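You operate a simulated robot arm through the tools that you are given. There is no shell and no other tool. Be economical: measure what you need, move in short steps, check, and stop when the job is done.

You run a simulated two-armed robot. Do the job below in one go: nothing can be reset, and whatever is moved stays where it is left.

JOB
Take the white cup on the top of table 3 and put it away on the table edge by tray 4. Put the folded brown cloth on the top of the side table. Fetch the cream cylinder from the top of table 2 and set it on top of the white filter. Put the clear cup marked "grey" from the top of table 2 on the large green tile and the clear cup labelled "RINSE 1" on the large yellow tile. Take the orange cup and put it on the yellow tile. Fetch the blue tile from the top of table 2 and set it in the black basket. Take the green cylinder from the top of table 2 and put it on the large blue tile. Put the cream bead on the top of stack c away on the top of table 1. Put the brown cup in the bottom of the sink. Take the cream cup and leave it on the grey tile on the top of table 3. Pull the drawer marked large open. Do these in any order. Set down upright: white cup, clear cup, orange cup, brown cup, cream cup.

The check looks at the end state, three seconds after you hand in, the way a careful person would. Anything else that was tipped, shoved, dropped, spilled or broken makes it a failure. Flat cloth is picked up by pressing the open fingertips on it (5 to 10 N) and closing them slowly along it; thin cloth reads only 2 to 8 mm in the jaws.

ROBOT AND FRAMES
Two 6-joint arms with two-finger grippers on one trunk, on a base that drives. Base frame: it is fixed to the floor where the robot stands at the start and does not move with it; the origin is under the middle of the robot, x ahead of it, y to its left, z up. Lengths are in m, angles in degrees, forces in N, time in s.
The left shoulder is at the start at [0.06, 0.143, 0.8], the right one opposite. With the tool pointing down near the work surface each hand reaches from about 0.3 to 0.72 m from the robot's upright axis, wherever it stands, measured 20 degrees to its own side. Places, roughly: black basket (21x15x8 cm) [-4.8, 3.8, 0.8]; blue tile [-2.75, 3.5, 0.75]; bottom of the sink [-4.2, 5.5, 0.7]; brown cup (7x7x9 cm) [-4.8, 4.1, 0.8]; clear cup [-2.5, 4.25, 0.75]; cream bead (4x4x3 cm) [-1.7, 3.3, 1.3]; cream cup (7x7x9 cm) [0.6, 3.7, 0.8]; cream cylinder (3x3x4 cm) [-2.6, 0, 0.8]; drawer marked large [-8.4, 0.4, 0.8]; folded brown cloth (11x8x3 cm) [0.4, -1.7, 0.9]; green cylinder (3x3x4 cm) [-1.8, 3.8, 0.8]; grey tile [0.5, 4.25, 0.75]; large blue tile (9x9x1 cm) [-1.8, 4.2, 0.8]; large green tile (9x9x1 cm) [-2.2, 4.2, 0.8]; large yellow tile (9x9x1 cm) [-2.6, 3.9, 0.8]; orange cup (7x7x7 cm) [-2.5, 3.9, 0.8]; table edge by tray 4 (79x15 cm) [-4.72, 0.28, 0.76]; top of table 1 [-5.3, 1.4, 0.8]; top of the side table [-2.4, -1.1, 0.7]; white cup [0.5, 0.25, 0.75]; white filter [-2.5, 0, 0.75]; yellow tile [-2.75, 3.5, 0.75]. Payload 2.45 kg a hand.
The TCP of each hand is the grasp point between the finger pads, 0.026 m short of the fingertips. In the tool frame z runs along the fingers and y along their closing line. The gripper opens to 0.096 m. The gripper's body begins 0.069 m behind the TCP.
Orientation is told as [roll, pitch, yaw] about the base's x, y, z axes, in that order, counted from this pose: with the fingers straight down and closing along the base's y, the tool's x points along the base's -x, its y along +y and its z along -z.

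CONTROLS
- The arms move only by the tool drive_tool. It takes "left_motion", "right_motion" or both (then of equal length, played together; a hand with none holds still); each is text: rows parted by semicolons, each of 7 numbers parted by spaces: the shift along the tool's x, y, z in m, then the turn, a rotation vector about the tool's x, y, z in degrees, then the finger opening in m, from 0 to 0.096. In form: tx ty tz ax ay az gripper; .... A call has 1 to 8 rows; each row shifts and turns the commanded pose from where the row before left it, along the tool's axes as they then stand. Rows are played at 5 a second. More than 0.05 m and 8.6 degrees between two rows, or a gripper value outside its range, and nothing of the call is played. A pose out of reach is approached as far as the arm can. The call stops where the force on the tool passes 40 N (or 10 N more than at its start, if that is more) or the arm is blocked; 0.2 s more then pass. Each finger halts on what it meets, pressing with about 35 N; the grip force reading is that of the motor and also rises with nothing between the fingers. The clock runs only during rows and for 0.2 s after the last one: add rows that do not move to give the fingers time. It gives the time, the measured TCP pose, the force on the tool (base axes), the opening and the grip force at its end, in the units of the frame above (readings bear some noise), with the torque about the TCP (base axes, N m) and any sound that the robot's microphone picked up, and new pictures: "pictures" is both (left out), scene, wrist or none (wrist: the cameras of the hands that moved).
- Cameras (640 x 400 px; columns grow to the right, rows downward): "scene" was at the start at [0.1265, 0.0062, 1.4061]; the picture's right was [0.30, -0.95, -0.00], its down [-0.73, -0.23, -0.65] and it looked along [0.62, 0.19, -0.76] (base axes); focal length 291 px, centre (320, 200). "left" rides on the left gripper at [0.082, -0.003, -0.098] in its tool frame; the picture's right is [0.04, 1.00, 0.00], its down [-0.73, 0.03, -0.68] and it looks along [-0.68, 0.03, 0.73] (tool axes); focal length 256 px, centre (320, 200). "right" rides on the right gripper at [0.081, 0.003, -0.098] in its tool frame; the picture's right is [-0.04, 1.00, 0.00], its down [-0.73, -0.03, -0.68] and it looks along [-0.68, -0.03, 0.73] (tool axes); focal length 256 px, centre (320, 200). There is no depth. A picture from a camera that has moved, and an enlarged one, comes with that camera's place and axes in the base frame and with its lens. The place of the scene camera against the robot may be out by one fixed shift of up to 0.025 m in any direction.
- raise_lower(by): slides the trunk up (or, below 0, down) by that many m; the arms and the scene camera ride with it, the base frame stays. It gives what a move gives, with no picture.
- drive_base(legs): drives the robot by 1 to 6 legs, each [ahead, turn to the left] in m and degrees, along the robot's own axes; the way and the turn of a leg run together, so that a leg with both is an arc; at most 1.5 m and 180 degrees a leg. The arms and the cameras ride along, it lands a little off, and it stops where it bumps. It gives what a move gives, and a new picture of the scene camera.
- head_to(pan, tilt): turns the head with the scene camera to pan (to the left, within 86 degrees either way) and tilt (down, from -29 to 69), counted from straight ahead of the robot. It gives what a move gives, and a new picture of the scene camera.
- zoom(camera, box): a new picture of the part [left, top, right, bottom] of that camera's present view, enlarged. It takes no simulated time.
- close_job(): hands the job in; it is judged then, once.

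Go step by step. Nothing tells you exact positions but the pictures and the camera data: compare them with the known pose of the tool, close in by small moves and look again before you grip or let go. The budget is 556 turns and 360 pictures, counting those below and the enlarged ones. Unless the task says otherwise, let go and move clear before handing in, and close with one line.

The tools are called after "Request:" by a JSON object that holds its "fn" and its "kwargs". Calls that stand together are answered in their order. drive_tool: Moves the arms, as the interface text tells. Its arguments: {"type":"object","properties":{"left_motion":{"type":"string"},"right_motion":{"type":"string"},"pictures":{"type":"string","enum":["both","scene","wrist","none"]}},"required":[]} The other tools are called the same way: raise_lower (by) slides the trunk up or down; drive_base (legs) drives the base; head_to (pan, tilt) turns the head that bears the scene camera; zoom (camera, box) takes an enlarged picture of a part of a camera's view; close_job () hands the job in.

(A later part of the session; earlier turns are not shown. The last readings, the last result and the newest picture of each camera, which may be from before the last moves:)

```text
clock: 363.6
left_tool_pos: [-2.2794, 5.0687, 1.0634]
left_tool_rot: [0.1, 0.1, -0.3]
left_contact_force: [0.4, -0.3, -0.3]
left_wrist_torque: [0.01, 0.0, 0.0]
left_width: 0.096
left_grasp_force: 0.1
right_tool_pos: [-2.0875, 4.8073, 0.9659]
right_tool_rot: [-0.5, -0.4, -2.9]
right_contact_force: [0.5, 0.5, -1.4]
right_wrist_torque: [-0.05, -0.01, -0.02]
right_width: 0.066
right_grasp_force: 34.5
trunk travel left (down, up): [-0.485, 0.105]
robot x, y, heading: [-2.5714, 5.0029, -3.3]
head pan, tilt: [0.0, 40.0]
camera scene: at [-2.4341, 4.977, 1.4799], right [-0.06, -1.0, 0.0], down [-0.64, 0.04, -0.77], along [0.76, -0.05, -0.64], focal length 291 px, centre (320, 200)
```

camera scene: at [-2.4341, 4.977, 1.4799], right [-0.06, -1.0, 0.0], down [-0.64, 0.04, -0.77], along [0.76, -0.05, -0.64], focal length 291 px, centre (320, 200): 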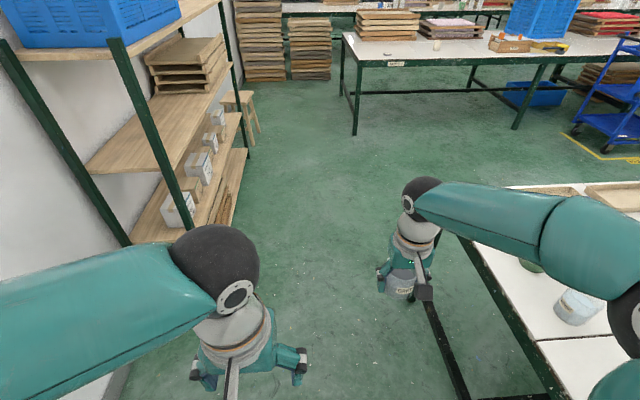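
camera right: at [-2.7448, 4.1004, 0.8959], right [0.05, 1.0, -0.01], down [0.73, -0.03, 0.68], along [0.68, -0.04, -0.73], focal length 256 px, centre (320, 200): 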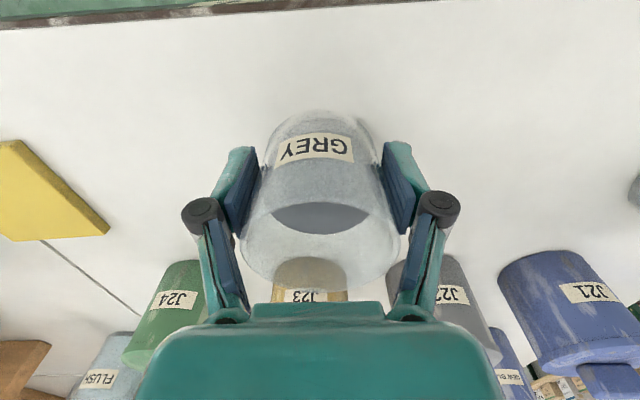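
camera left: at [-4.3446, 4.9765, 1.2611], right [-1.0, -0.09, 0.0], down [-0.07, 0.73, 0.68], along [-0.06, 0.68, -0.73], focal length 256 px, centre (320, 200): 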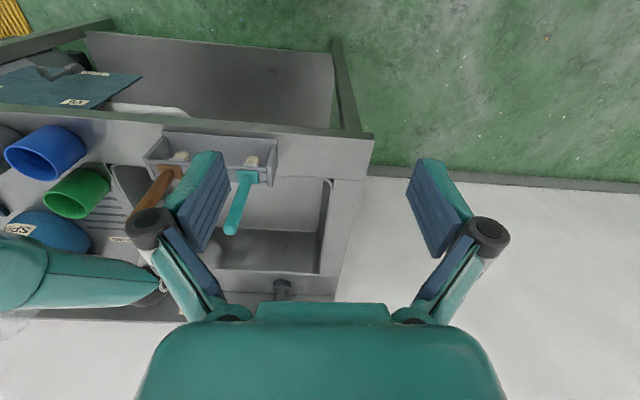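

Request:
{"fn": "drive_base", "kwargs": {"legs": [[0.57, 0], [0, -65]]}}

Request:
{"fn": "drive_base", "kwargs": {"legs": [[0, -21]]}}

Request:
{"fn": "head_to", "kwargs": {"pan": -5, "tilt": 45}}

```text
clock: 370.3
left_tool_pos: [-1.8303, 4.7196, 1.0654]
left_tool_rot: [0.0, 0.1, -67.9]
left_contact_force: [0.4, 0.0, 0.2]
left_wrist_torque: [0.0, 0.01, 0.01]
left_width: 0.0963
left_grasp_force: 0.1
right_tool_pos: [-1.9989, 4.4427, 0.9656]
right_tool_rot: [-0.6, -0.4, -70.4]
right_contact_force: [1.0, -0.7, -1.5]
right_wrist_torque: [0.02, 0.01, -0.01]
right_width: 0.0657
right_grasp_force: 35.1
trunk travel left (down, up): [-0.485, 0.105]
robot x, y, heading: [-1.9589, 4.9798, -70.9]
head pan, tilt: [0.0, 40.0]
camera scene: at [-1.9212, 4.8238, 1.4798], right [-0.95, -0.33, 0.0], down [-0.21, 0.61, -0.77], along [0.25, -0.72, -0.64], focal length 291 px, centre (320, 200)
```

scene: 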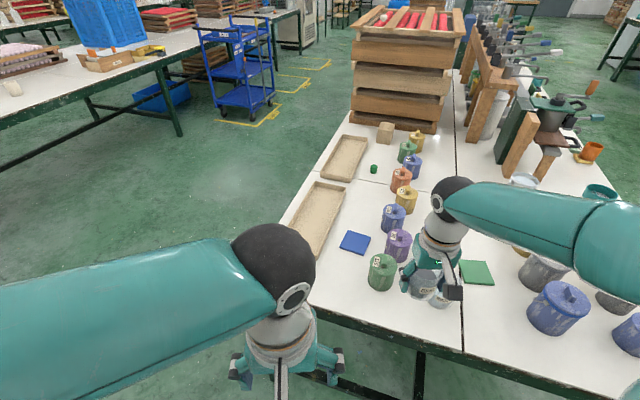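

```text
clock: 371.9
left_tool_pos: [-1.9311, 4.6901, 1.0651]
left_tool_rot: [-0.1, 0.1, -88.7]
left_contact_force: [0.1, -0.5, 0.7]
left_wrist_torque: [-0.01, -0.02, -0.02]
left_width: 0.096
left_grasp_force: 0.0
right_tool_pos: [-2.1874, 4.4921, 0.9664]
right_tool_rot: [-0.5, -0.4, -91.2]
right_contact_force: [0.3, -0.3, -1.4]
right_wrist_torque: [0.03, 0.03, 0.0]
right_width: 0.0656
right_grasp_force: 34.7
trunk travel left (down, up): [-0.485, 0.105]
robot x, y, heading: [-1.948, 4.98, -91.7]
head pan, tilt: [0.0, 40.0]
camera scene: at [-1.9594, 4.8163, 1.48], right [-1.0, 0.03, 0.0], down [0.02, 0.64, -0.77], along [-0.02, -0.77, -0.64], focal length 291 px, centre (320, 200)
```

scene: 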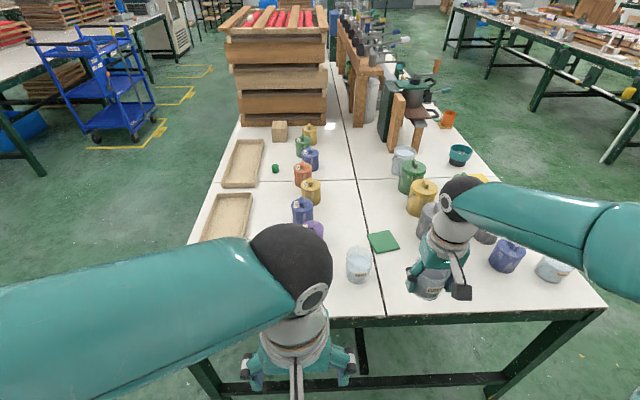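

```text
clock: 372.6
left_tool_pos: [-1.9297, 4.6893, 1.0653]
left_tool_rot: [-0.2, 0.1, -88.8]
left_contact_force: [-0.2, -0.2, -1.2]
left_wrist_torque: [-0.03, 0.02, 0.01]
left_width: 0.096
left_grasp_force: 0.0
right_tool_pos: [-2.1871, 4.4931, 0.9672]
right_tool_rot: [-0.5, -0.4, -91.1]
right_contact_force: [-0.2, 0.3, -2.1]
right_wrist_torque: [-0.02, 0.0, -0.01]
right_width: 0.0654
right_grasp_force: 35.1
trunk travel left (down, up): [-0.485, 0.105]
robot x, y, heading: [-1.9446, 4.9741, -91.6]
head pan, tilt: [-5.0, 45.0]
camera scene: at [-1.9664, 4.8201, 1.4727], right [-0.99, 0.12, 0.0], down [0.08, 0.7, -0.71], along [-0.08, -0.7, -0.71], focal length 291 px, centre (320, 200)
```

scene: 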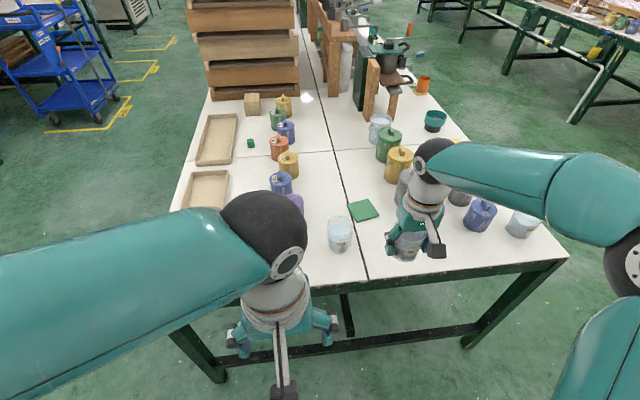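

Request:
{"fn": "zoom", "kwargs": {"camera": "scene", "box": [310, 180, 420, 260]}}

Request:
{"fn": "zoom", "kwargs": {"camera": "scene", "box": [450, 180, 560, 260]}}

```text
5.00 times, centred on (365, 220) of scene
camera zoom: at [-1.9664, 4.8201, 1.4727], right [-0.99, 0.12, 0.0], down [0.08, 0.7, -0.71], along [-0.08, -0.7, -0.71], focal length 1457 px, centre (95, 100)
```

zoom: 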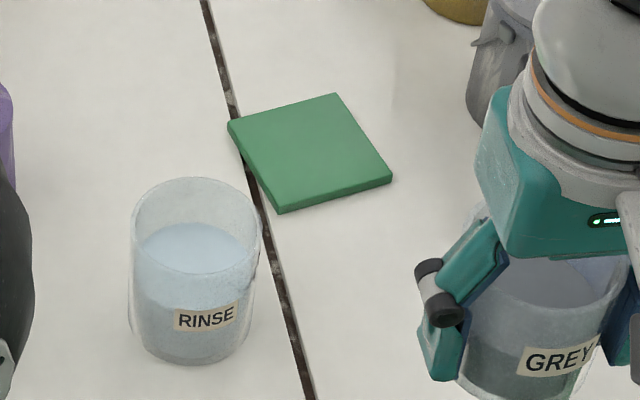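

```text
5.00 times, centred on (505, 220) of scene
camera zoom: at [-1.9664, 4.8201, 1.4727], right [-0.99, 0.12, 0.0], down [0.08, 0.7, -0.71], along [-0.08, -0.7, -0.71], focal length 1457 px, centre (-605, 100)
```

zoom: 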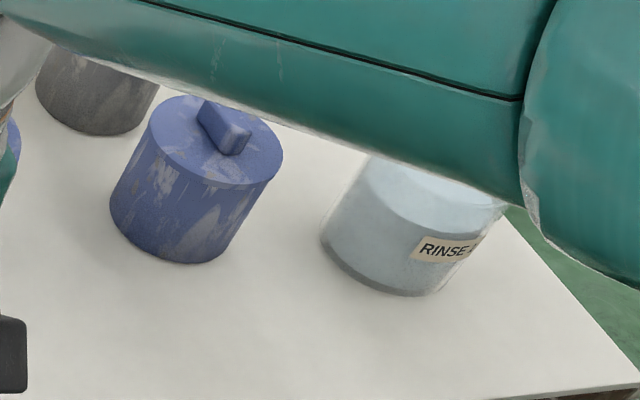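

The near cup says plain "RINSE", the corner one "RINSE 1" presumably. Large green tile at ≈(-2.184, 4.183). Shift the base to reach it.

Request:
{"fn": "drive_base", "kwargs": {"legs": [[0, -28], [0.16, 0], [0, 29]]}}

Request:
{"fn": "zoom", "kwargs": {"camera": "right", "box": [0, 0, 640, 400]}}

```text
clock: 377.1
left_tool_pos: [-1.9961, 4.5566, 1.0645]
left_tool_rot: [0.0, 0.2, -86.8]
left_contact_force: [0.3, 0.0, -0.3]
left_wrist_torque: [-0.02, 0.04, 0.02]
left_width: 0.0958
left_grasp_force: 0.1
right_tool_pos: [-2.247, 4.3498, 0.9671]
right_tool_rot: [-0.5, -0.4, -89.4]
right_contact_force: [0.6, 0.6, -1.1]
right_wrist_torque: [0.06, 0.01, 0.02]
right_width: 0.0654
right_grasp_force: 35.0
trunk travel left (down, up): [-0.485, 0.105]
robot x, y, heading: [-2.0333, 4.8447, -89.7]
head pan, tilt: [-5.0, 45.0]
camera scene: at [-2.0452, 4.6854, 1.4727], right [-1.0, 0.08, 0.0], down [0.06, 0.7, -0.71], along [-0.06, -0.7, -0.71], focal length 291 px, centre (320, 200)
```

scene: 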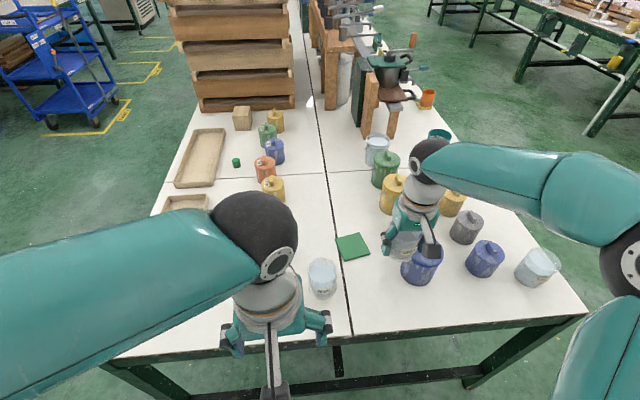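

```text
1.00 times, centred on (320, 200) of right (not enlarged: the box is as wide or as high as the picture)
camera zoom: at [-2.2422, 4.4317, 1.0643], right [1.0, -0.03, -0.01], down [-0.01, -0.73, 0.68], along [-0.03, -0.68, -0.73], focal length 256 px, centre (320, 200)
```

zoom: 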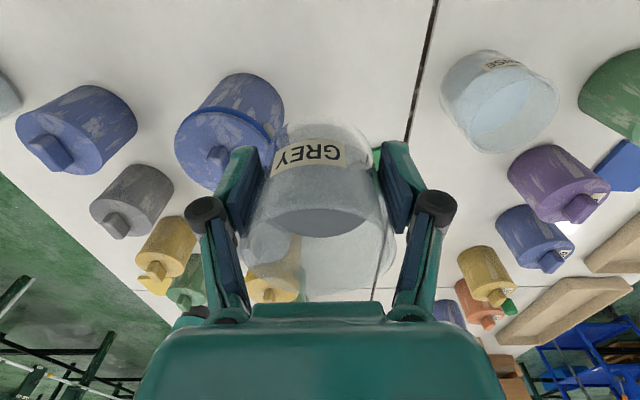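

Request:
{"fn": "zoom", "kwargs": {"camera": "left", "box": [0, 0, 640, 400]}}

```text
1.00 times, centred on (320, 200) of left (not enlarged: the box is as wide or as high as the picture)
camera zoom: at [-2.0035, 4.6387, 1.1639], right [1.0, 0.1, 0.0], down [0.07, -0.73, 0.68], along [0.06, -0.67, -0.74], focal length 256 px, centre (320, 200)
```

zoom: 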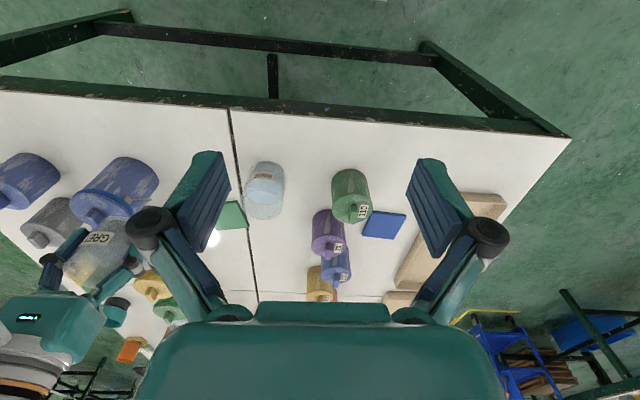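

Tile centre ≈(-2.18, 4.208) from the left camera. Moving over it.

Request:
{"fn": "drive_tool", "kwargs": {"right_motion": "-0.0355 0.0168 0 0 0 0 0.03; -0.0355 0.0168 0 0 0 0 0.03; -0.0355 0.0168 0 0 0 0 0.03; -0.0355 0.0168 0 0 0 0 0.03; 0 0 0.03 0 0 0 0.03; 0 0 0.03 0 0 0 0.03; 0 0 0 0 0 0 0.03", "left_motion": "0 0 0 0 0 0 0.096; 0 0 0 0 0 0 0.096; 0 0 0 0 0 0 0.096; 0 0 0 0 0 0 0.096; 0 0 0 0 0 0 0.096; 0 0 0 0 0 0 0.096; 0 0 0 0 0 0 0.096", "pictures": "both"}}

```text
clock: 378.7
left_tool_pos: [-1.9965, 4.5579, 1.0656]
left_tool_rot: [-0.1, 0.1, -86.8]
left_contact_force: [0.5, -0.6, -0.6]
left_wrist_torque: [0.01, -0.02, -0.01]
left_width: 0.0959
left_grasp_force: 0.0
right_tool_pos: [-2.178, 4.2104, 0.9065]
right_tool_rot: [-0.6, -0.4, -89.3]
right_contact_force: [-0.2, 0.7, -1.0]
right_wrist_torque: [0.04, -0.01, 0.02]
right_width: 0.065
right_grasp_force: 35.3
trunk travel left (down, up): [-0.485, 0.105]
robot x, y, heading: [-2.0306, 4.8503, -89.8]
head pan, tilt: [-5.0, 45.0]
camera scene: at [-2.0452, 4.6858, 1.4727], right [-1.0, 0.08, 0.0], down [0.06, 0.7, -0.71], along [-0.06, -0.7, -0.71], focal length 291 px, centre (320, 200)
camera right: at [-2.1736, 4.2917, 1.0053], right [1.0, -0.03, -0.01], down [-0.01, -0.73, 0.68], along [-0.03, -0.68, -0.73], focal length 256 px, centre (320, 200)
camera left: at [-2.0035, 4.6391, 1.1645], right [1.0, 0.1, 0.0], down [0.07, -0.73, 0.68], along [0.06, -0.68, -0.73], focal length 256 px, centre (320, 200)
```

scene: 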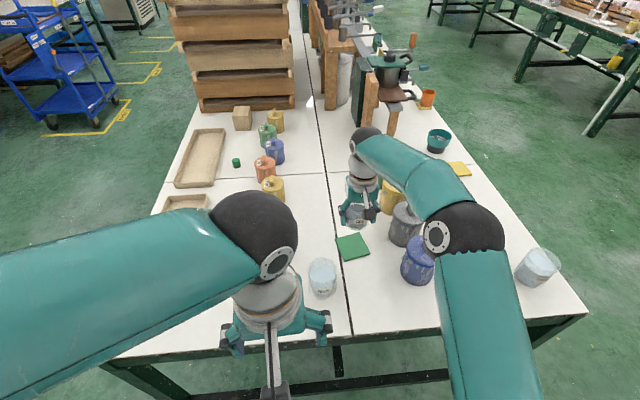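
right: 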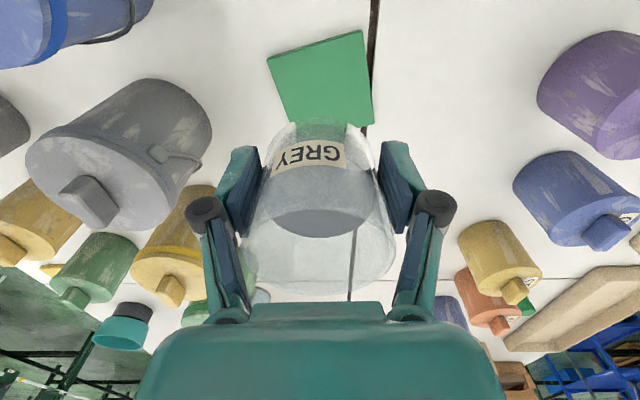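
left: 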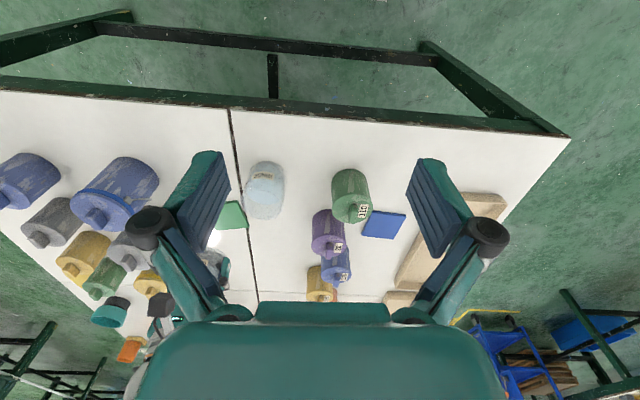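

Tile centre ≈(-2.180, 4.202). The big grey pot is close on the left, so I place slightly to the right, (-2.168, 4.203), and open only a little on release.

Request:
{"fn": "drive_tool", "kwargs": {"right_motion": "-0.0075 0.01 0.01 0 0 0 0.03; 0 0 0.03 0 0 0 0.03; 0 0 0.03 0 0 0 0.03; 0 0 0.015 0 0 0 0.03; 0 0 0 0 0 0 0.03", "left_motion": "0 0 0 0 0 0 0.096; 0 0 0 0 0 0 0.096; 0 0 0 0 0 0 0.096; 0 0 0 0 0 0 0.096; 0 0 0 0 0 0 0.096", "pictures": "both"}}

```text
clock: 379.9
left_tool_pos: [-1.9967, 4.5567, 1.0657]
left_tool_rot: [0.0, 0.1, -86.8]
left_contact_force: [-0.7, 0.5, 0.2]
left_wrist_torque: [0.02, 0.0, 0.0]
left_width: 0.0962
left_grasp_force: 0.0
right_tool_pos: [-2.1702, 4.199, 0.8219]
right_tool_rot: [-0.5, -0.4, -89.3]
right_contact_force: [0.0, 0.1, -1.6]
right_wrist_torque: [0.05, -0.03, 0.01]
right_width: 0.0652
right_grasp_force: 34.6
trunk travel left (down, up): [-0.485, 0.105]
robot x, y, heading: [-2.0305, 4.8434, -89.8]
head pan, tilt: [-5.0, 45.0]
camera scene: at [-2.0453, 4.6851, 1.4726], right [-1.0, 0.08, 0.0], down [0.06, 0.71, -0.71], along [-0.06, -0.7, -0.71], focal length 291 px, centre (320, 200)
camera right: at [-2.1652, 4.2825, 0.9204], right [1.0, -0.03, -0.01], down [-0.01, -0.73, 0.68], along [-0.03, -0.68, -0.73], focal length 256 px, centre (320, 200)
camera left: at [-2.0035, 4.6386, 1.1643], right [1.0, 0.1, 0.0], down [0.07, -0.73, 0.68], along [0.06, -0.67, -0.74], focal length 256 px, centre (320, 200)
```

scene: 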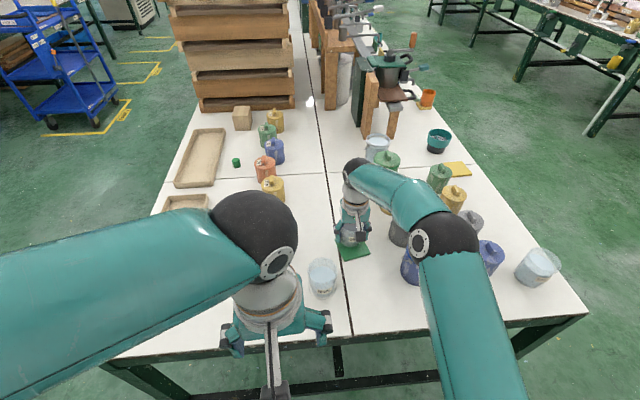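
right: 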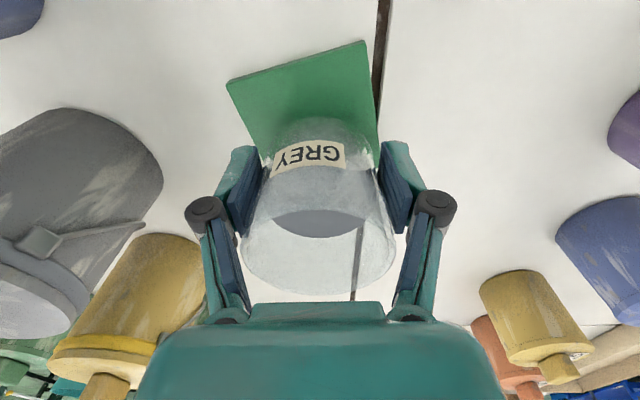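
left: 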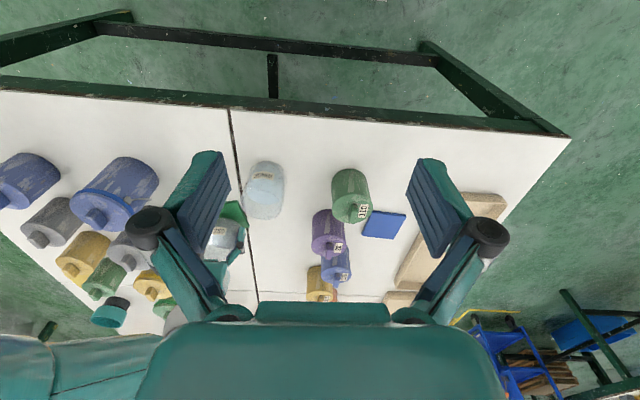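

Well centred over the tile. Lower to contact.

Request:
{"fn": "drive_tool", "kwargs": {"right_motion": "0 0 0.007 0 0 0 0.03; 0 0 0.005 0 0 0 0.03; 0 0 0 0 0 0 0.03", "pictures": "none"}}

```text
clock: 380.7
left_tool_pos: [-1.9962, 4.5563, 1.0663]
left_tool_rot: [0.0, 0.1, -86.9]
left_contact_force: [0.9, -0.3, 0.1]
left_wrist_torque: [0.01, -0.02, 0.01]
left_width: 0.0959
left_grasp_force: 0.0
right_tool_pos: [-2.1682, 4.1991, 0.8099]
right_tool_rot: [-0.5, -0.4, -89.3]
right_contact_force: [0.0, 0.0, -1.0]
right_wrist_torque: [0.06, 0.02, 0.02]
right_width: 0.0651
right_grasp_force: 34.8
trunk travel left (down, up): [-0.485, 0.105]
robot x, y, heading: [-2.0277, 4.8435, -89.7]
head pan, tilt: [-5.0, 45.0]
```

Request:
{"fn": "drive_tool", "kwargs": {"right_motion": "0 0 0.004 0 0 0 0.03; 0 0 0 0 0 0 0.03", "pictures": "none"}}

```text
clock: 381.3
left_tool_pos: [-1.9965, 4.5577, 1.0664]
left_tool_rot: [-0.1, 0.1, -86.7]
left_contact_force: [0.0, 0.0, -0.2]
left_wrist_torque: [0.0, 0.01, 0.01]
left_width: 0.0959
left_grasp_force: 0.0
right_tool_pos: [-2.1685, 4.1993, 0.8066]
right_tool_rot: [-0.5, -0.6, -89.2]
right_contact_force: [0.6, -0.1, 5.5]
right_wrist_torque: [-0.01, -0.12, -0.04]
right_width: 0.0652
right_grasp_force: 34.9
trunk travel left (down, up): [-0.485, 0.105]
robot x, y, heading: [-2.0303, 4.8436, -89.9]
head pan, tilt: [-5.0, 45.0]
```

Request:
{"fn": "drive_tool", "kwargs": {"right_motion": "0 0 0 0 0 0 0.055; 0 0 0 0 0 0 0.066; 0 0 0 0 0 0 0.071; 0 0 0 0 0 0 0.076; 0 0 0 0 0 0 0.076; 0 0 -0.02 0 0 0 0.076; 0 0 -0.03 0 0 0 0.076; 0 0 -0.04 0 0 0 0.076", "pictures": "wrist"}}

```text
clock: 383.1
left_tool_pos: [-1.9966, 4.5569, 1.0664]
left_tool_rot: [-0.2, 0.1, -86.8]
left_contact_force: [-1.2, 0.1, 0.4]
left_wrist_torque: [-0.01, 0.02, -0.02]
left_width: 0.0959
left_grasp_force: 0.1
right_tool_pos: [-2.1664, 4.1998, 0.8988]
right_tool_rot: [-0.6, -0.3, -89.3]
right_contact_force: [-0.9, 0.5, 0.5]
right_wrist_torque: [-0.05, 0.01, 0.01]
right_width: 0.0764
right_grasp_force: 0.1
trunk travel left (down, up): [-0.485, 0.105]
robot x, y, heading: [-2.0311, 4.8452, -89.6]
head pan, tilt: [-5.0, 45.0]
camera right: at [-2.162, 4.2816, 0.996], right [1.0, -0.03, -0.01], down [-0.01, -0.73, 0.68], along [-0.03, -0.68, -0.73], focal length 256 px, centre (320, 200)
```

right: 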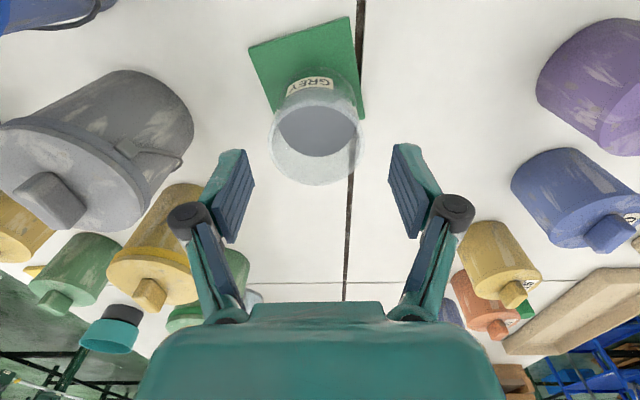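

GREY stands on the green tile. Raise and withdraw; then verify the corner cup's label.

Request:
{"fn": "drive_tool", "kwargs": {"right_motion": "0 0 -0.045 0 0 0 0.076; 0 0 -0.045 0 0 0 0.076; 0.03 0 -0.02 0 0 0 0.096; 0.045 0 0 0 0 0 0.096; 0.045 0 0 0 0 0 0.096; 0.045 0.01 0 0 0 0 0.096; 0.045 0.01 0 0 0 0 0.096; 0.03 0 0 0 0 0 0.096", "pictures": "scene"}}

Request:
{"fn": "zoom", "kwargs": {"camera": "scene", "box": [500, 230, 580, 290]}}

```text
clock: 384.9
left_tool_pos: [-1.9962, 4.5566, 1.0656]
left_tool_rot: [-0.1, 0.1, -86.8]
left_contact_force: [-0.1, -0.5, 0.4]
left_wrist_torque: [0.01, 0.02, -0.04]
left_width: 0.096
left_grasp_force: 0.0
right_tool_pos: [-2.1481, 4.4432, 1.0071]
right_tool_rot: [-0.5, -0.5, -89.2]
right_contact_force: [0.5, 0.2, -0.2]
right_wrist_torque: [-0.01, 0.02, 0.01]
right_width: 0.0963
right_grasp_force: 0.0
trunk travel left (down, up): [-0.485, 0.105]
robot x, y, heading: [-2.0283, 4.8452, -89.9]
head pan, tilt: [-5.0, 45.0]
camera scene: at [-2.0454, 4.6861, 1.4727], right [-1.0, 0.08, 0.0], down [0.06, 0.7, -0.71], along [-0.06, -0.7, -0.71], focal length 291 px, centre (320, 200)
```

scene: 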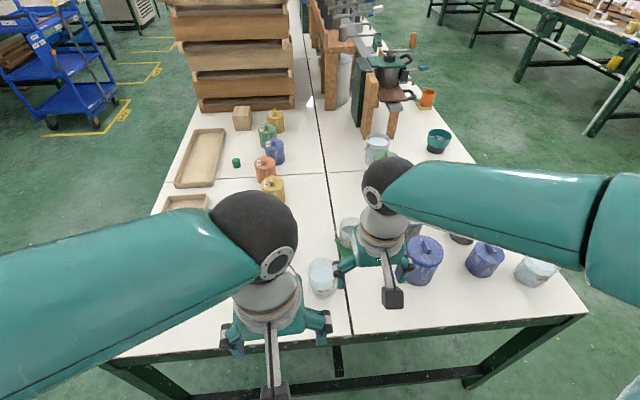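

```text
6.67 times, centred on (540, 260) of scene
camera zoom: at [-2.0454, 4.6861, 1.4727], right [-1.0, 0.08, 0.0], down [0.06, 0.7, -0.71], along [-0.06, -0.7, -0.71], focal length 1943 px, centre (-1147, -200)
```

zoom: 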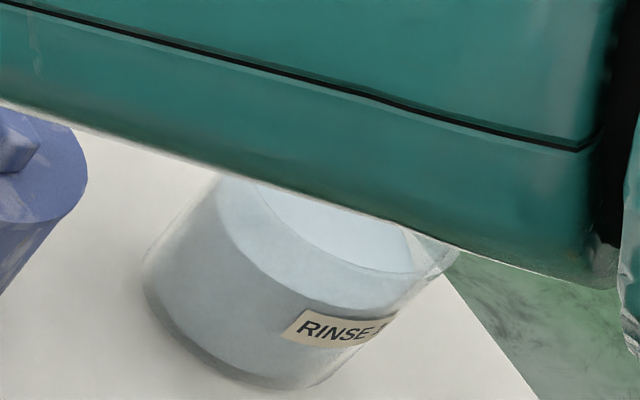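

Label reads "RINSE …" with a digit beyond; the other is plain "RINSE". Now around to table 2's east side for the green cylinder.

Request:
{"fn": "drive_base", "kwargs": {"legs": [[-0.2, 0], [0, 65]]}}

Request:
{"fn": "drive_base", "kwargs": {"legs": [[0, 20], [1.05, 0], [0, -55]]}}

```text
clock: 389.8
left_tool_pos: [-1.7523, 4.9585, 1.0653]
left_tool_rot: [0.1, 0.1, -20.7]
left_contact_force: [0.5, -0.1, -0.3]
left_wrist_torque: [0.01, 0.01, 0.0]
left_width: 0.0961
left_grasp_force: 0.0
right_tool_pos: [-1.709, 4.7718, 1.0065]
right_tool_rot: [-0.5, -0.4, -23.2]
right_contact_force: [-0.3, -0.7, -1.1]
right_wrist_torque: [-0.01, 0.01, 0.04]
right_width: 0.0959
right_grasp_force: 0.0
trunk travel left (down, up): [-0.485, 0.105]
robot x, y, heading: [-2.0436, 5.0102, -23.9]
head pan, tilt: [-5.0, 45.0]
camera scene: at [-1.9247, 4.9278, 1.4726], right [-0.48, -0.87, 0.0], down [-0.62, 0.34, -0.71], along [0.62, -0.34, -0.71], focal length 291 px, centre (320, 200)
```

scene: 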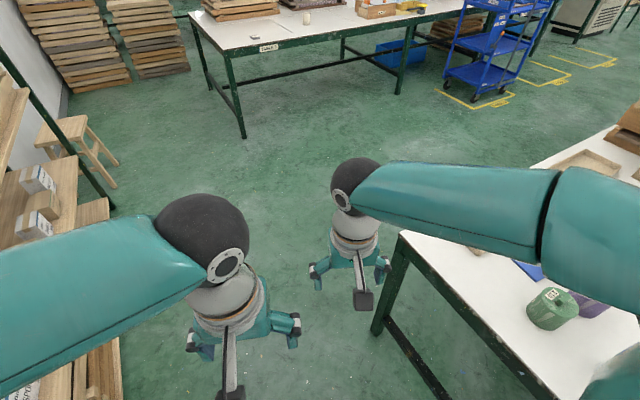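

```text
clock: 399.2
left_tool_pos: [-0.8087, 4.7164, 1.0659]
left_tool_rot: [-0.1, 0.1, -57.1]
left_contact_force: [0.1, -0.3, -0.9]
left_wrist_torque: [0.0, -0.01, 0.03]
left_width: 0.0964
left_grasp_force: 0.0
right_tool_pos: [-0.8847, 4.5403, 1.0068]
right_tool_rot: [-0.5, -0.3, -59.5]
right_contact_force: [-0.1, 0.7, -1.6]
right_wrist_torque: [0.03, -0.02, 0.0]
right_width: 0.096
right_grasp_force: 0.0
trunk travel left (down, up): [-0.485, 0.105]
robot x, y, heading: [-0.9867, 4.9453, -60.1]
head pan, tilt: [-5.0, 45.0]
camera scene: at [-0.9314, 4.8006, 1.4726], right [-0.91, -0.42, 0.0], down [-0.3, 0.64, -0.71], along [0.3, -0.64, -0.71], focal length 291 px, centre (320, 200)
```

scene: 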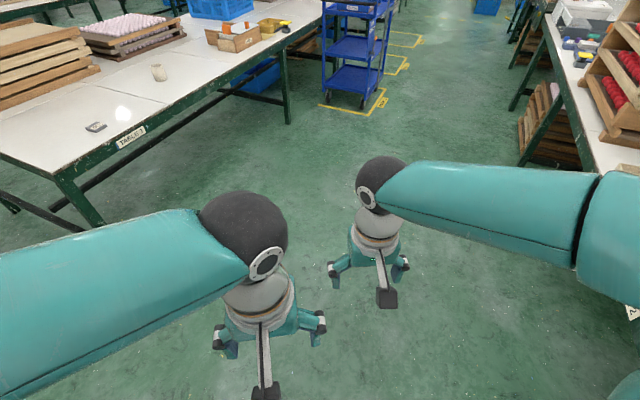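

Cream cup and grey tile are visible on table 3. Going on to table 2's east edge.

Request:
{"fn": "drive_base", "kwargs": {"legs": [[0, -33], [0.95, 0], [0, -30]]}}

Request:
{"fn": "drive_base", "kwargs": {"legs": [[0, -57]]}}

Request:
{"fn": "head_to", "kwargs": {"pan": 0, "tilt": 40}}

```text
clock: 407.7
left_tool_pos: [-1.1716, 3.7227, 1.066]
left_tool_rot: [0.0, 0.1, -120.0]
left_contact_force: [-0.1, -0.6, -0.6]
left_wrist_torque: [-0.01, 0.0, 0.0]
left_width: 0.096
left_grasp_force: 0.0
right_tool_pos: [-1.3622, 3.7091, 1.0067]
right_tool_rot: [-0.5, -0.4, -122.6]
right_contact_force: [-0.3, -0.1, 0.4]
right_wrist_torque: [-0.01, 0.0, -0.01]
right_width: 0.0959
right_grasp_force: 0.2
trunk travel left (down, up): [-0.485, 0.105]
robot x, y, heading: [-1.0318, 3.9743, -123.2]
head pan, tilt: [-5.0, 45.0]
camera scene: at [-1.1248, 3.8435, 1.4727], right [-0.78, 0.62, 0.0], down [0.44, 0.56, -0.71], along [-0.44, -0.55, -0.71], focal length 291 px, centre (320, 200)
```

scene: 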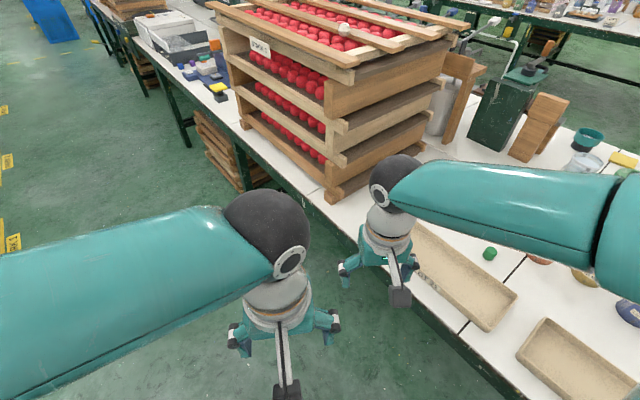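

```text
clock: 411.0
left_tool_pos: [-1.32, 3.9515, 1.0672]
left_tool_rot: [-0.1, 0.1, -176.5]
left_contact_force: [-0.2, 0.5, -0.1]
left_wrist_torque: [-0.02, 0.0, -0.03]
left_width: 0.096
left_grasp_force: 0.0
right_tool_pos: [-1.4362, 4.102, 1.0077]
right_tool_rot: [-0.5, -0.3, -179.0]
right_contact_force: [-0.1, 0.2, 0.4]
right_wrist_torque: [0.04, 0.02, -0.03]
right_width: 0.0961
right_grasp_force: 0.1
trunk travel left (down, up): [-0.485, 0.105]
robot x, y, heading: [-1.0371, 3.9423, -179.0]
head pan, tilt: [-5.0, 45.0]
camera scene: at [-1.1829, 3.9304, 1.4727], right [0.08, 1.0, 0.0], down [0.71, -0.05, -0.71], along [-0.7, 0.05, -0.71], focal length 291 px, centre (320, 200)
```

scene: 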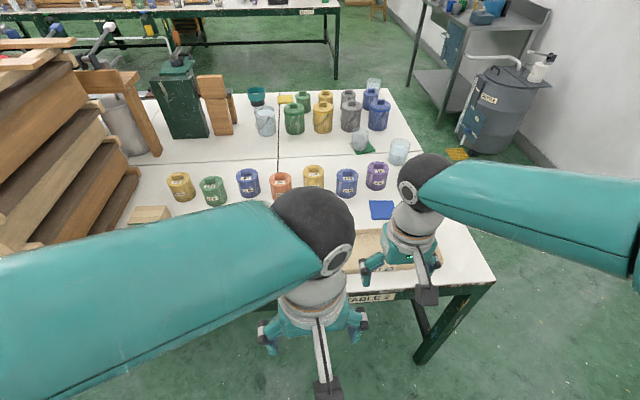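

```text
clock: 411.6
left_tool_pos: [-1.32, 3.9495, 1.0683]
left_tool_rot: [0.0, 0.1, -176.6]
left_contact_force: [0.3, 0.7, 0.1]
left_wrist_torque: [0.04, -0.01, 0.02]
left_width: 0.0959
left_grasp_force: 0.1
right_tool_pos: [-1.4352, 4.1014, 1.0085]
right_tool_rot: [-0.5, -0.4, -179.0]
right_contact_force: [-0.1, 0.7, -1.1]
right_wrist_torque: [0.0, 0.0, -0.02]
right_width: 0.0963
right_grasp_force: 0.0
trunk travel left (down, up): [-0.485, 0.105]
robot x, y, heading: [-1.0333, 3.9424, -179.3]
head pan, tilt: [0.0, 40.0]
camera scene: at [-1.1866, 3.9235, 1.4799], right [-0.01, 1.0, 0.0], down [0.64, 0.01, -0.77], along [-0.77, -0.01, -0.64], focal length 291 px, centre (320, 200)
```

scene: 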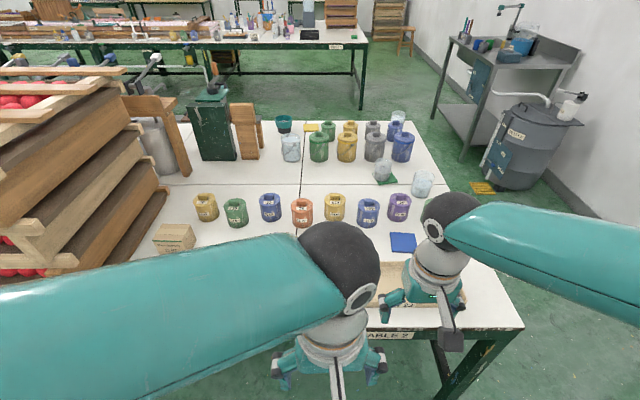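

Move 8 cm closer and bring the left hand over toward the green cylinder (≈(-1.79, 3.77)).

Request:
{"fn": "drive_base", "kwargs": {"legs": [[0.08, 0]]}}

Request:
{"fn": "drive_tool", "kwargs": {"left_motion": "-0.04 0.03 0 0 0 0 0.06; -0.04 0.03 0 0 0 0 0.06; -0.04 0.03 0 0 0 0 0.06; -0.04 0.025 0 0 0 0 0.06; -0.03 0.02 0 0 0 0 0.06; 0 0 0 0 0 0 0.06", "pictures": "both"}}

```text
clock: 412.7
left_tool_pos: [-1.4033, 3.9479, 1.0665]
left_tool_rot: [0.0, 0.2, -176.3]
left_contact_force: [0.6, 0.6, 0.0]
left_wrist_torque: [0.0, -0.05, 0.0]
left_width: 0.0961
left_grasp_force: 0.0
right_tool_pos: [-1.5187, 4.0996, 1.0081]
right_tool_rot: [-0.4, -0.4, -179.0]
right_contact_force: [-0.5, -0.2, 0.1]
right_wrist_torque: [-0.01, -0.03, 0.0]
right_width: 0.0961
right_grasp_force: 0.0
trunk travel left (down, up): [-0.485, 0.105]
robot x, y, heading: [-1.1119, 3.9406, -179.5]
head pan, tilt: [0.0, 40.0]
camera scene: at [-1.2701, 3.9223, 1.4797], right [-0.01, 1.0, 0.0], down [0.64, 0.01, -0.76], along [-0.76, -0.01, -0.64], focal length 291 px, centre (320, 200)
```

scene: 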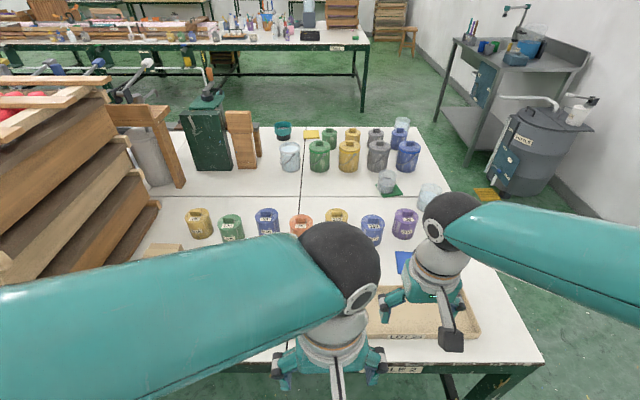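

```text
clock: 414.1
left_tool_pos: [-1.5823, 3.8051, 1.0677]
left_tool_rot: [0.0, 0.1, -176.4]
left_contact_force: [-0.3, 0.8, 0.2]
left_wrist_torque: [0.0, 0.02, 0.0]
left_width: 0.0601
left_grasp_force: 0.1
right_tool_pos: [-1.5168, 4.0996, 1.0083]
right_tool_rot: [-0.5, -0.5, -178.9]
right_contact_force: [0.2, 0.8, 0.8]
right_wrist_torque: [0.02, -0.03, -0.01]
right_width: 0.0961
right_grasp_force: 0.0
trunk travel left (down, up): [-0.485, 0.105]
robot x, y, heading: [-1.115, 3.9403, -179.5]
head pan, tilt: [0.0, 40.0]
camera scene: at [-1.2676, 3.9223, 1.48], right [-0.01, 1.0, 0.0], down [0.64, 0.01, -0.77], along [-0.77, -0.01, -0.64], focal length 291 px, centre (320, 200)
camera left: at [-1.5004, 3.8137, 1.1658], right [0.1, -0.99, 0.0], down [-0.73, -0.08, 0.68], along [-0.67, -0.07, -0.74], focal length 256 px, centre (320, 200)
```

scene: 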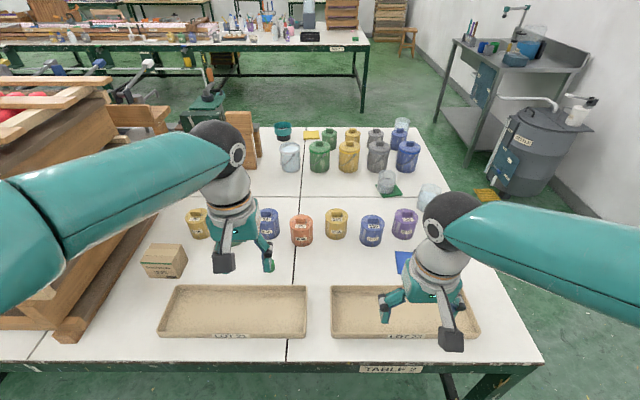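
left: 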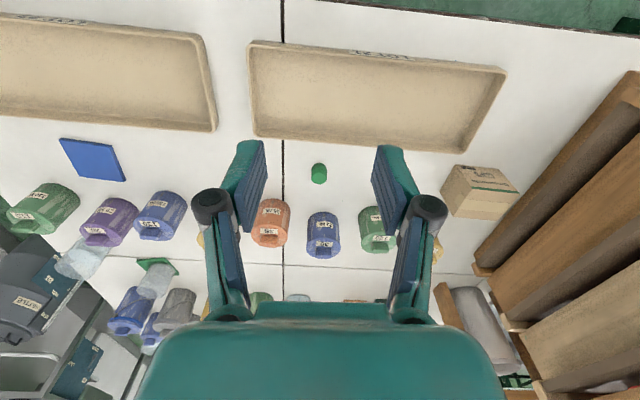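

Cylinder ≈(-1.788, 3.786); blue tile ≈(-1.81, 4.207). Moving above the cylinder.

Request:
{"fn": "drive_tool", "kwargs": {"left_motion": "-0.034 0.001 0.03 0 0 0 0.06; -0.034 0.001 0.03 0 0 0 0.06; -0.034 0.001 0.03 0 0 0 0.06; -0.034 0.001 0.03 0 0 0 0.06; -0.034 0.001 0.02 0 0 0 0.06; -0.034 0.001 0.01 0 0 0 0.06; 0 0 0 0 0 0 0.06", "pictures": "wrist"}}

```text
clock: 415.7
left_tool_pos: [-1.7792, 3.7821, 0.9164]
left_tool_rot: [0.0, 0.1, -176.4]
left_contact_force: [0.4, -0.6, -0.8]
left_wrist_torque: [0.03, -0.03, 0.02]
left_width: 0.06
left_grasp_force: 0.1
left hand out of reach, approached as far as the arm can: row 6
right_tool_pos: [-1.5168, 4.1002, 1.009]
right_tool_rot: [-0.5, -0.4, -178.8]
right_contact_force: [0.0, 0.9, -0.3]
right_wrist_torque: [0.0, 0.04, -0.02]
right_width: 0.096
right_grasp_force: 0.1
trunk travel left (down, up): [-0.485, 0.105]
robot x, y, heading: [-1.1163, 3.9393, -179.5]
head pan, tilt: [0.0, 40.0]
camera left: at [-1.6973, 3.7915, 1.0155], right [0.1, -0.99, 0.0], down [-0.73, -0.08, 0.68], along [-0.67, -0.07, -0.74], focal length 256 px, centre (320, 200)
```

left: 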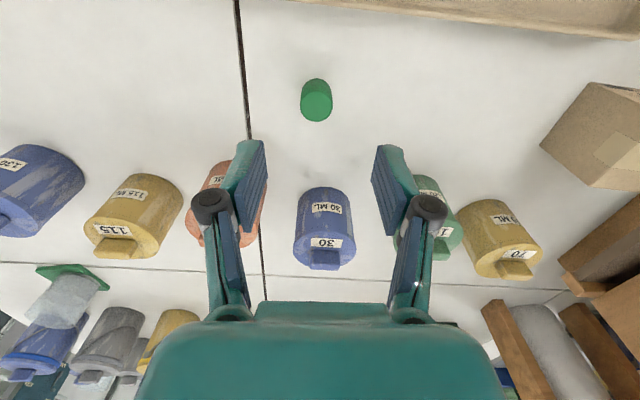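

Request:
{"fn": "drive_tool", "kwargs": {"left_motion": "-0.003 -0.001 0.03 0 0 0 0.06; 0 0 0.03 0 0 0 0.06; 0 0 0.03 0 0 0 0.06; 0 0 0.03 0 0 0 0.06; 0 0 0.012 0 0 0 0.06; 0 0 0 0 0 0 0.06", "pictures": "wrist"}}

```text
clock: 417.1
left_tool_pos: [-1.7817, 3.7847, 0.7844]
left_tool_rot: [-0.1, 0.1, -176.4]
left_contact_force: [-0.3, 0.1, -0.4]
left_wrist_torque: [-0.01, -0.02, 0.0]
left_width: 0.06
left_grasp_force: 0.1
right_tool_pos: [-1.5169, 4.1, 1.0089]
right_tool_rot: [-0.5, -0.4, -178.9]
right_contact_force: [0.3, -0.3, -0.3]
right_wrist_torque: [0.03, 0.02, -0.01]
right_width: 0.0962
right_grasp_force: 0.0
trunk travel left (down, up): [-0.485, 0.105]
robot x, y, heading: [-1.1124, 3.9419, -179.4]
head pan, tilt: [0.0, 40.0]
camera left: at [-1.6999, 3.7939, 0.8822], right [0.1, -0.99, 0.0], down [-0.73, -0.08, 0.68], along [-0.67, -0.07, -0.74], focal length 256 px, centre (320, 200)
```

left: 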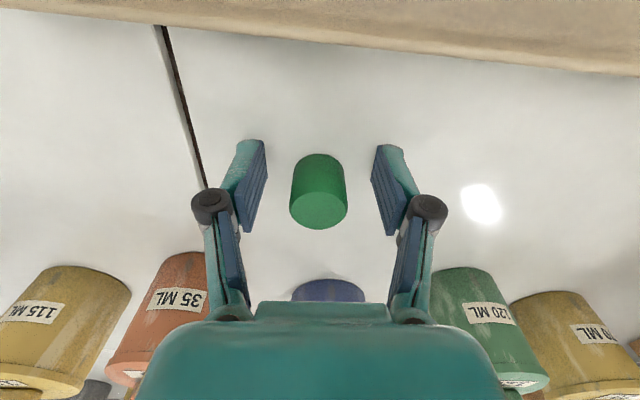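

Request:
{"fn": "drive_tool", "kwargs": {"left_motion": "-0.006 0 0 0 0 0 0.06; 0 0 0 0 0 0 0.05; 0 0 0 0 0 0 0.04; 0 0 0 0 0 0 0.032; 0 0 -0.002 0 0 0 0.025; 0 0 0 0 0 0 0.015; 0 0 0 0 0 0 0.015", "pictures": "wrist"}}

```text
clock: 418.7
left_tool_pos: [-1.7876, 3.7839, 0.7842]
left_tool_rot: [0.0, 0.0, -176.4]
left_contact_force: [-0.5, -5.1, 10.6]
left_wrist_torque: [-0.18, 0.07, 0.0]
left_width: 0.0284
left_grasp_force: 35.0
right_tool_pos: [-1.5163, 4.1004, 1.0088]
right_tool_rot: [-0.6, -0.4, -178.9]
right_contact_force: [-0.8, 0.5, -0.1]
right_wrist_torque: [0.04, 0.0, 0.0]
right_width: 0.096
right_grasp_force: 0.1
trunk travel left (down, up): [-0.485, 0.105]
robot x, y, heading: [-1.1173, 3.9419, -179.5]
head pan, tilt: [0.0, 40.0]
camera left: at [-1.7052, 3.793, 0.8847], right [0.1, -0.99, 0.0], down [-0.73, -0.08, 0.68], along [-0.68, -0.07, -0.73], focal length 256 px, centre (320, 200)
```

left: 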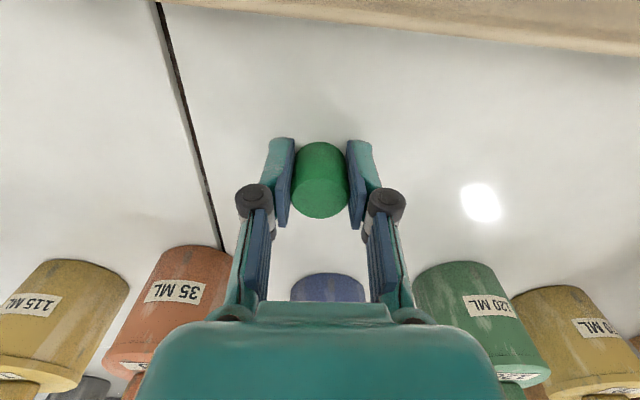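

Gripped. Lift, retract both hands, and shift the base north.

Request:
{"fn": "drive_tool", "kwargs": {"left_motion": "0 0 -0.01 0 0 0 0.01; 0 0 -0.03 0 0 0 0.01; 0 0 -0.04 0 0 0 0.01; 0 0 -0.04 0 0 0 0.01; 0.01 0 -0.04 0 0 0 0.01; 0.04 0 -0.02 0 0 0 0.01; 0.045 0 0 0 0 0 0.01; 0.045 0 0 0 0 0 0.01", "right_motion": "0 0 0 0 0 0 0.096; 0 0 0 0 0 0 0.096; 0 0 0 0 0 0 0.096; 0 0 0 0 0 0 0.096; 0.02 -0.02 0 0 0 0 0.096; 0.02 -0.02 0 0 0 0 0.096; 0.02 -0.02 0 0 0 0 0.096; 0.02 -0.02 0 0 0 0 0.096", "pictures": "none"}}

Request:
{"fn": "drive_base", "kwargs": {"legs": [[0, 33], [-0.7, 0], [0, -33], [0.57, 0]]}}

```text
clock: 420.5
left_tool_pos: [-1.7668, 3.7902, 0.9622]
left_tool_rot: [0.0, 0.2, -176.3]
left_contact_force: [0.0, 0.2, -0.1]
left_wrist_torque: [0.01, 0.0, -0.04]
left_width: 0.0279
left_grasp_force: 35.3
left hand out of reach, approached as far as the arm can: row 4, 5, 6, 7, 8
right_tool_pos: [-1.4391, 4.182, 1.0078]
right_tool_rot: [-0.4, -0.4, -178.8]
right_contact_force: [0.9, -0.8, 0.3]
right_wrist_torque: [-0.01, -0.01, 0.01]
right_width: 0.0961
right_grasp_force: 0.2
trunk travel left (down, up): [-0.485, 0.105]
robot x, y, heading: [-1.1133, 3.9414, -179.2]
head pan, tilt: [0.0, 40.0]
```

```text
clock: 426.9
left_tool_pos: [-1.0666, 3.9151, 0.9622]
left_tool_rot: [0.0, 0.1, -151.0]
left_contact_force: [-0.3, -0.1, 0.7]
left_wrist_torque: [0.0, 0.03, 0.02]
left_width: 0.0282
left_grasp_force: 34.5
right_tool_pos: [-0.9377, 4.4096, 1.008]
right_tool_rot: [-0.4, -0.4, -153.6]
right_contact_force: [0.4, -0.4, 0.2]
right_wrist_torque: [-0.02, 0.0, 0.0]
right_width: 0.096
right_grasp_force: 0.0
trunk travel left (down, up): [-0.485, 0.105]
robot x, y, heading: [-0.5395, 4.3247, -153.8]
head pan, tilt: [0.0, 40.0]
stopped in leg 3: the robot was blocked; the commanded pose is now the measured one
camera scene: at [-0.6772, 4.2439, 1.48], right [-0.44, 0.9, 0.0], down [0.58, 0.29, -0.77], along [-0.69, -0.34, -0.64], focal length 291 px, centre (320, 200)
```

scene: 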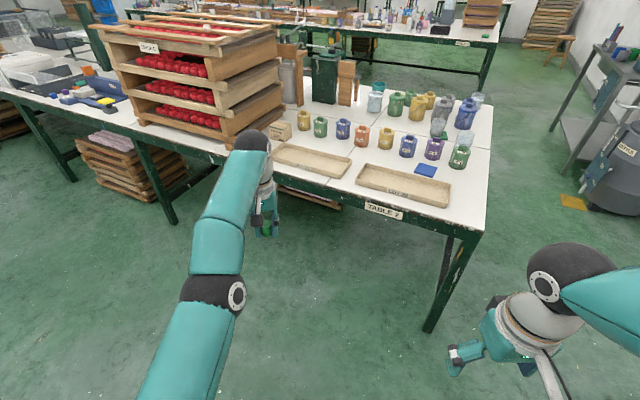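

Request:
{"fn": "drive_tool", "kwargs": {"left_motion": "0.045 0 0 0 0 0 0.01; 0.045 0 0 0 0 0 0.01; 0.045 0 0 0 0 0 0.01; 0 0 0 0 0 0 0.01", "pictures": "none"}}

Request:
{"fn": "drive_base", "kwargs": {"legs": [[0, -26], [0.55, 0]]}}

Request:
{"fn": "zoom", "kwargs": {"camera": "left", "box": [0, 0, 640, 400]}}

```text
clock: 427.9
left_tool_pos: [-1.0637, 3.9188, 0.9698]
left_tool_rot: [0.0, 0.3, -151.2]
left_contact_force: [0.8, 0.1, 0.3]
left_wrist_torque: [-0.04, 0.01, -0.01]
left_width: 0.0282
left_grasp_force: 35.2
left hand out of reach, approached as far as the arm can: row 1, 2, 3
right_tool_pos: [-0.9396, 4.4093, 1.0086]
right_tool_rot: [-0.6, -0.4, -153.6]
right_contact_force: [-0.3, 0.5, -1.1]
right_wrist_torque: [-0.01, 0.0, 0.01]
right_width: 0.0959
right_grasp_force: 0.1
trunk travel left (down, up): [-0.485, 0.105]
robot x, y, heading: [-0.5396, 4.3215, -153.7]
head pan, tilt: [0.0, 40.0]
```

```text
clock: 430.0
left_tool_pos: [-1.1929, 4.192, 0.9713]
left_tool_rot: [0.0, 0.1, -177.1]
left_contact_force: [0.2, -0.1, -0.3]
left_wrist_torque: [-0.03, 0.02, -0.02]
left_width: 0.0285
left_grasp_force: 34.5
right_tool_pos: [-0.8628, 4.5772, 1.0083]
right_tool_rot: [-0.5, -0.3, -180.0]
right_contact_force: [0.1, 0.3, -0.7]
right_wrist_torque: [-0.02, 0.0, 0.02]
right_width: 0.096
right_grasp_force: 0.1
trunk travel left (down, up): [-0.485, 0.105]
robot x, y, heading: [-0.5438, 4.3049, -179.9]
head pan, tilt: [0.0, 40.0]
stopped in leg 1: the robot was blocked; the commanded pose is now the measured one
camera scene: at [-0.695, 4.2884, 1.4799], right [0.0, 1.0, 0.0], down [0.64, 0.0, -0.77], along [-0.77, 0.0, -0.64], focal length 291 px, centre (320, 200)
```

scene: 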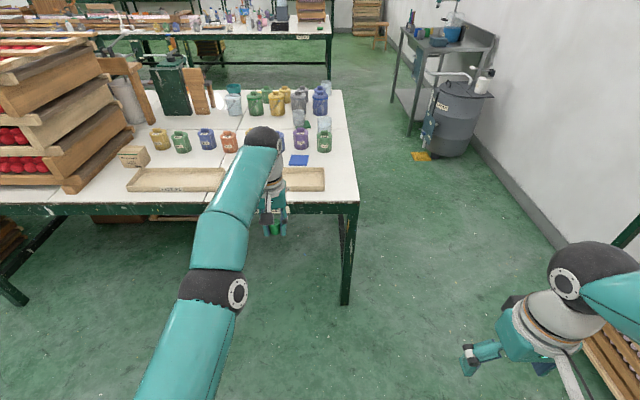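

```text
1.00 times, centred on (320, 200) of left (not enlarged: the box is as wide or as high as the picture)
camera zoom: at [-1.1094, 4.2001, 1.0703], right [0.09, -1.0, 0.0], down [-0.73, -0.07, 0.68], along [-0.68, -0.06, -0.73], focal length 256 px, centre (320, 200)
```

zoom: 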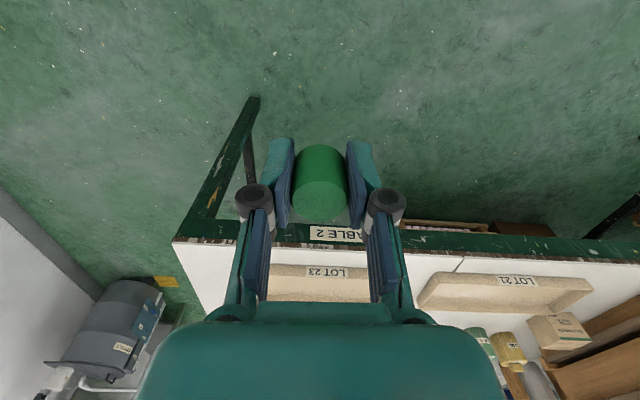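

Left arm seems locked near full stretch. Try drawing it back and down slightly.

Request:
{"fn": "drive_tool", "kwargs": {"left_motion": "0.02 0 0.02 0 0 0 0.01; 0.03 0 0.01 0 0 0 0.01; 0.03 0 0 0 0 0 0.01; 0.04 0 0 0 0 0 0.01; 0 0 0 0 0 0 0.01", "pictures": "scene"}}

```text
clock: 431.2
left_tool_pos: [-1.0731, 4.197, 0.9383]
left_tool_rot: [-0.1, -0.1, -177.1]
left_contact_force: [0.2, 0.3, -0.5]
left_wrist_torque: [0.03, 0.01, -0.04]
left_width: 0.0284
left_grasp_force: 35.1
right_tool_pos: [-0.8633, 4.5773, 1.009]
right_tool_rot: [-0.5, -0.4, -179.9]
right_contact_force: [0.0, 1.0, 0.3]
right_wrist_torque: [0.02, 0.01, 0.03]
right_width: 0.0962
right_grasp_force: 0.1
trunk travel left (down, up): [-0.485, 0.105]
robot x, y, heading: [-0.5451, 4.3047, -179.9]
head pan, tilt: [0.0, 40.0]
camera scene: at [-0.6957, 4.2873, 1.4798], right [0.0, 1.0, 0.0], down [0.64, 0.0, -0.77], along [-0.77, 0.0, -0.64], focal length 291 px, centre (320, 200)
```

scene: 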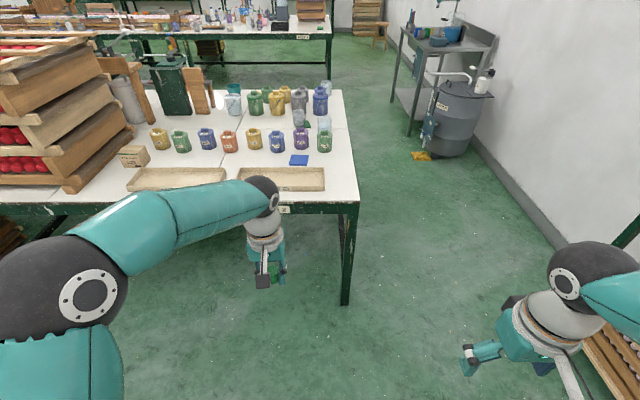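

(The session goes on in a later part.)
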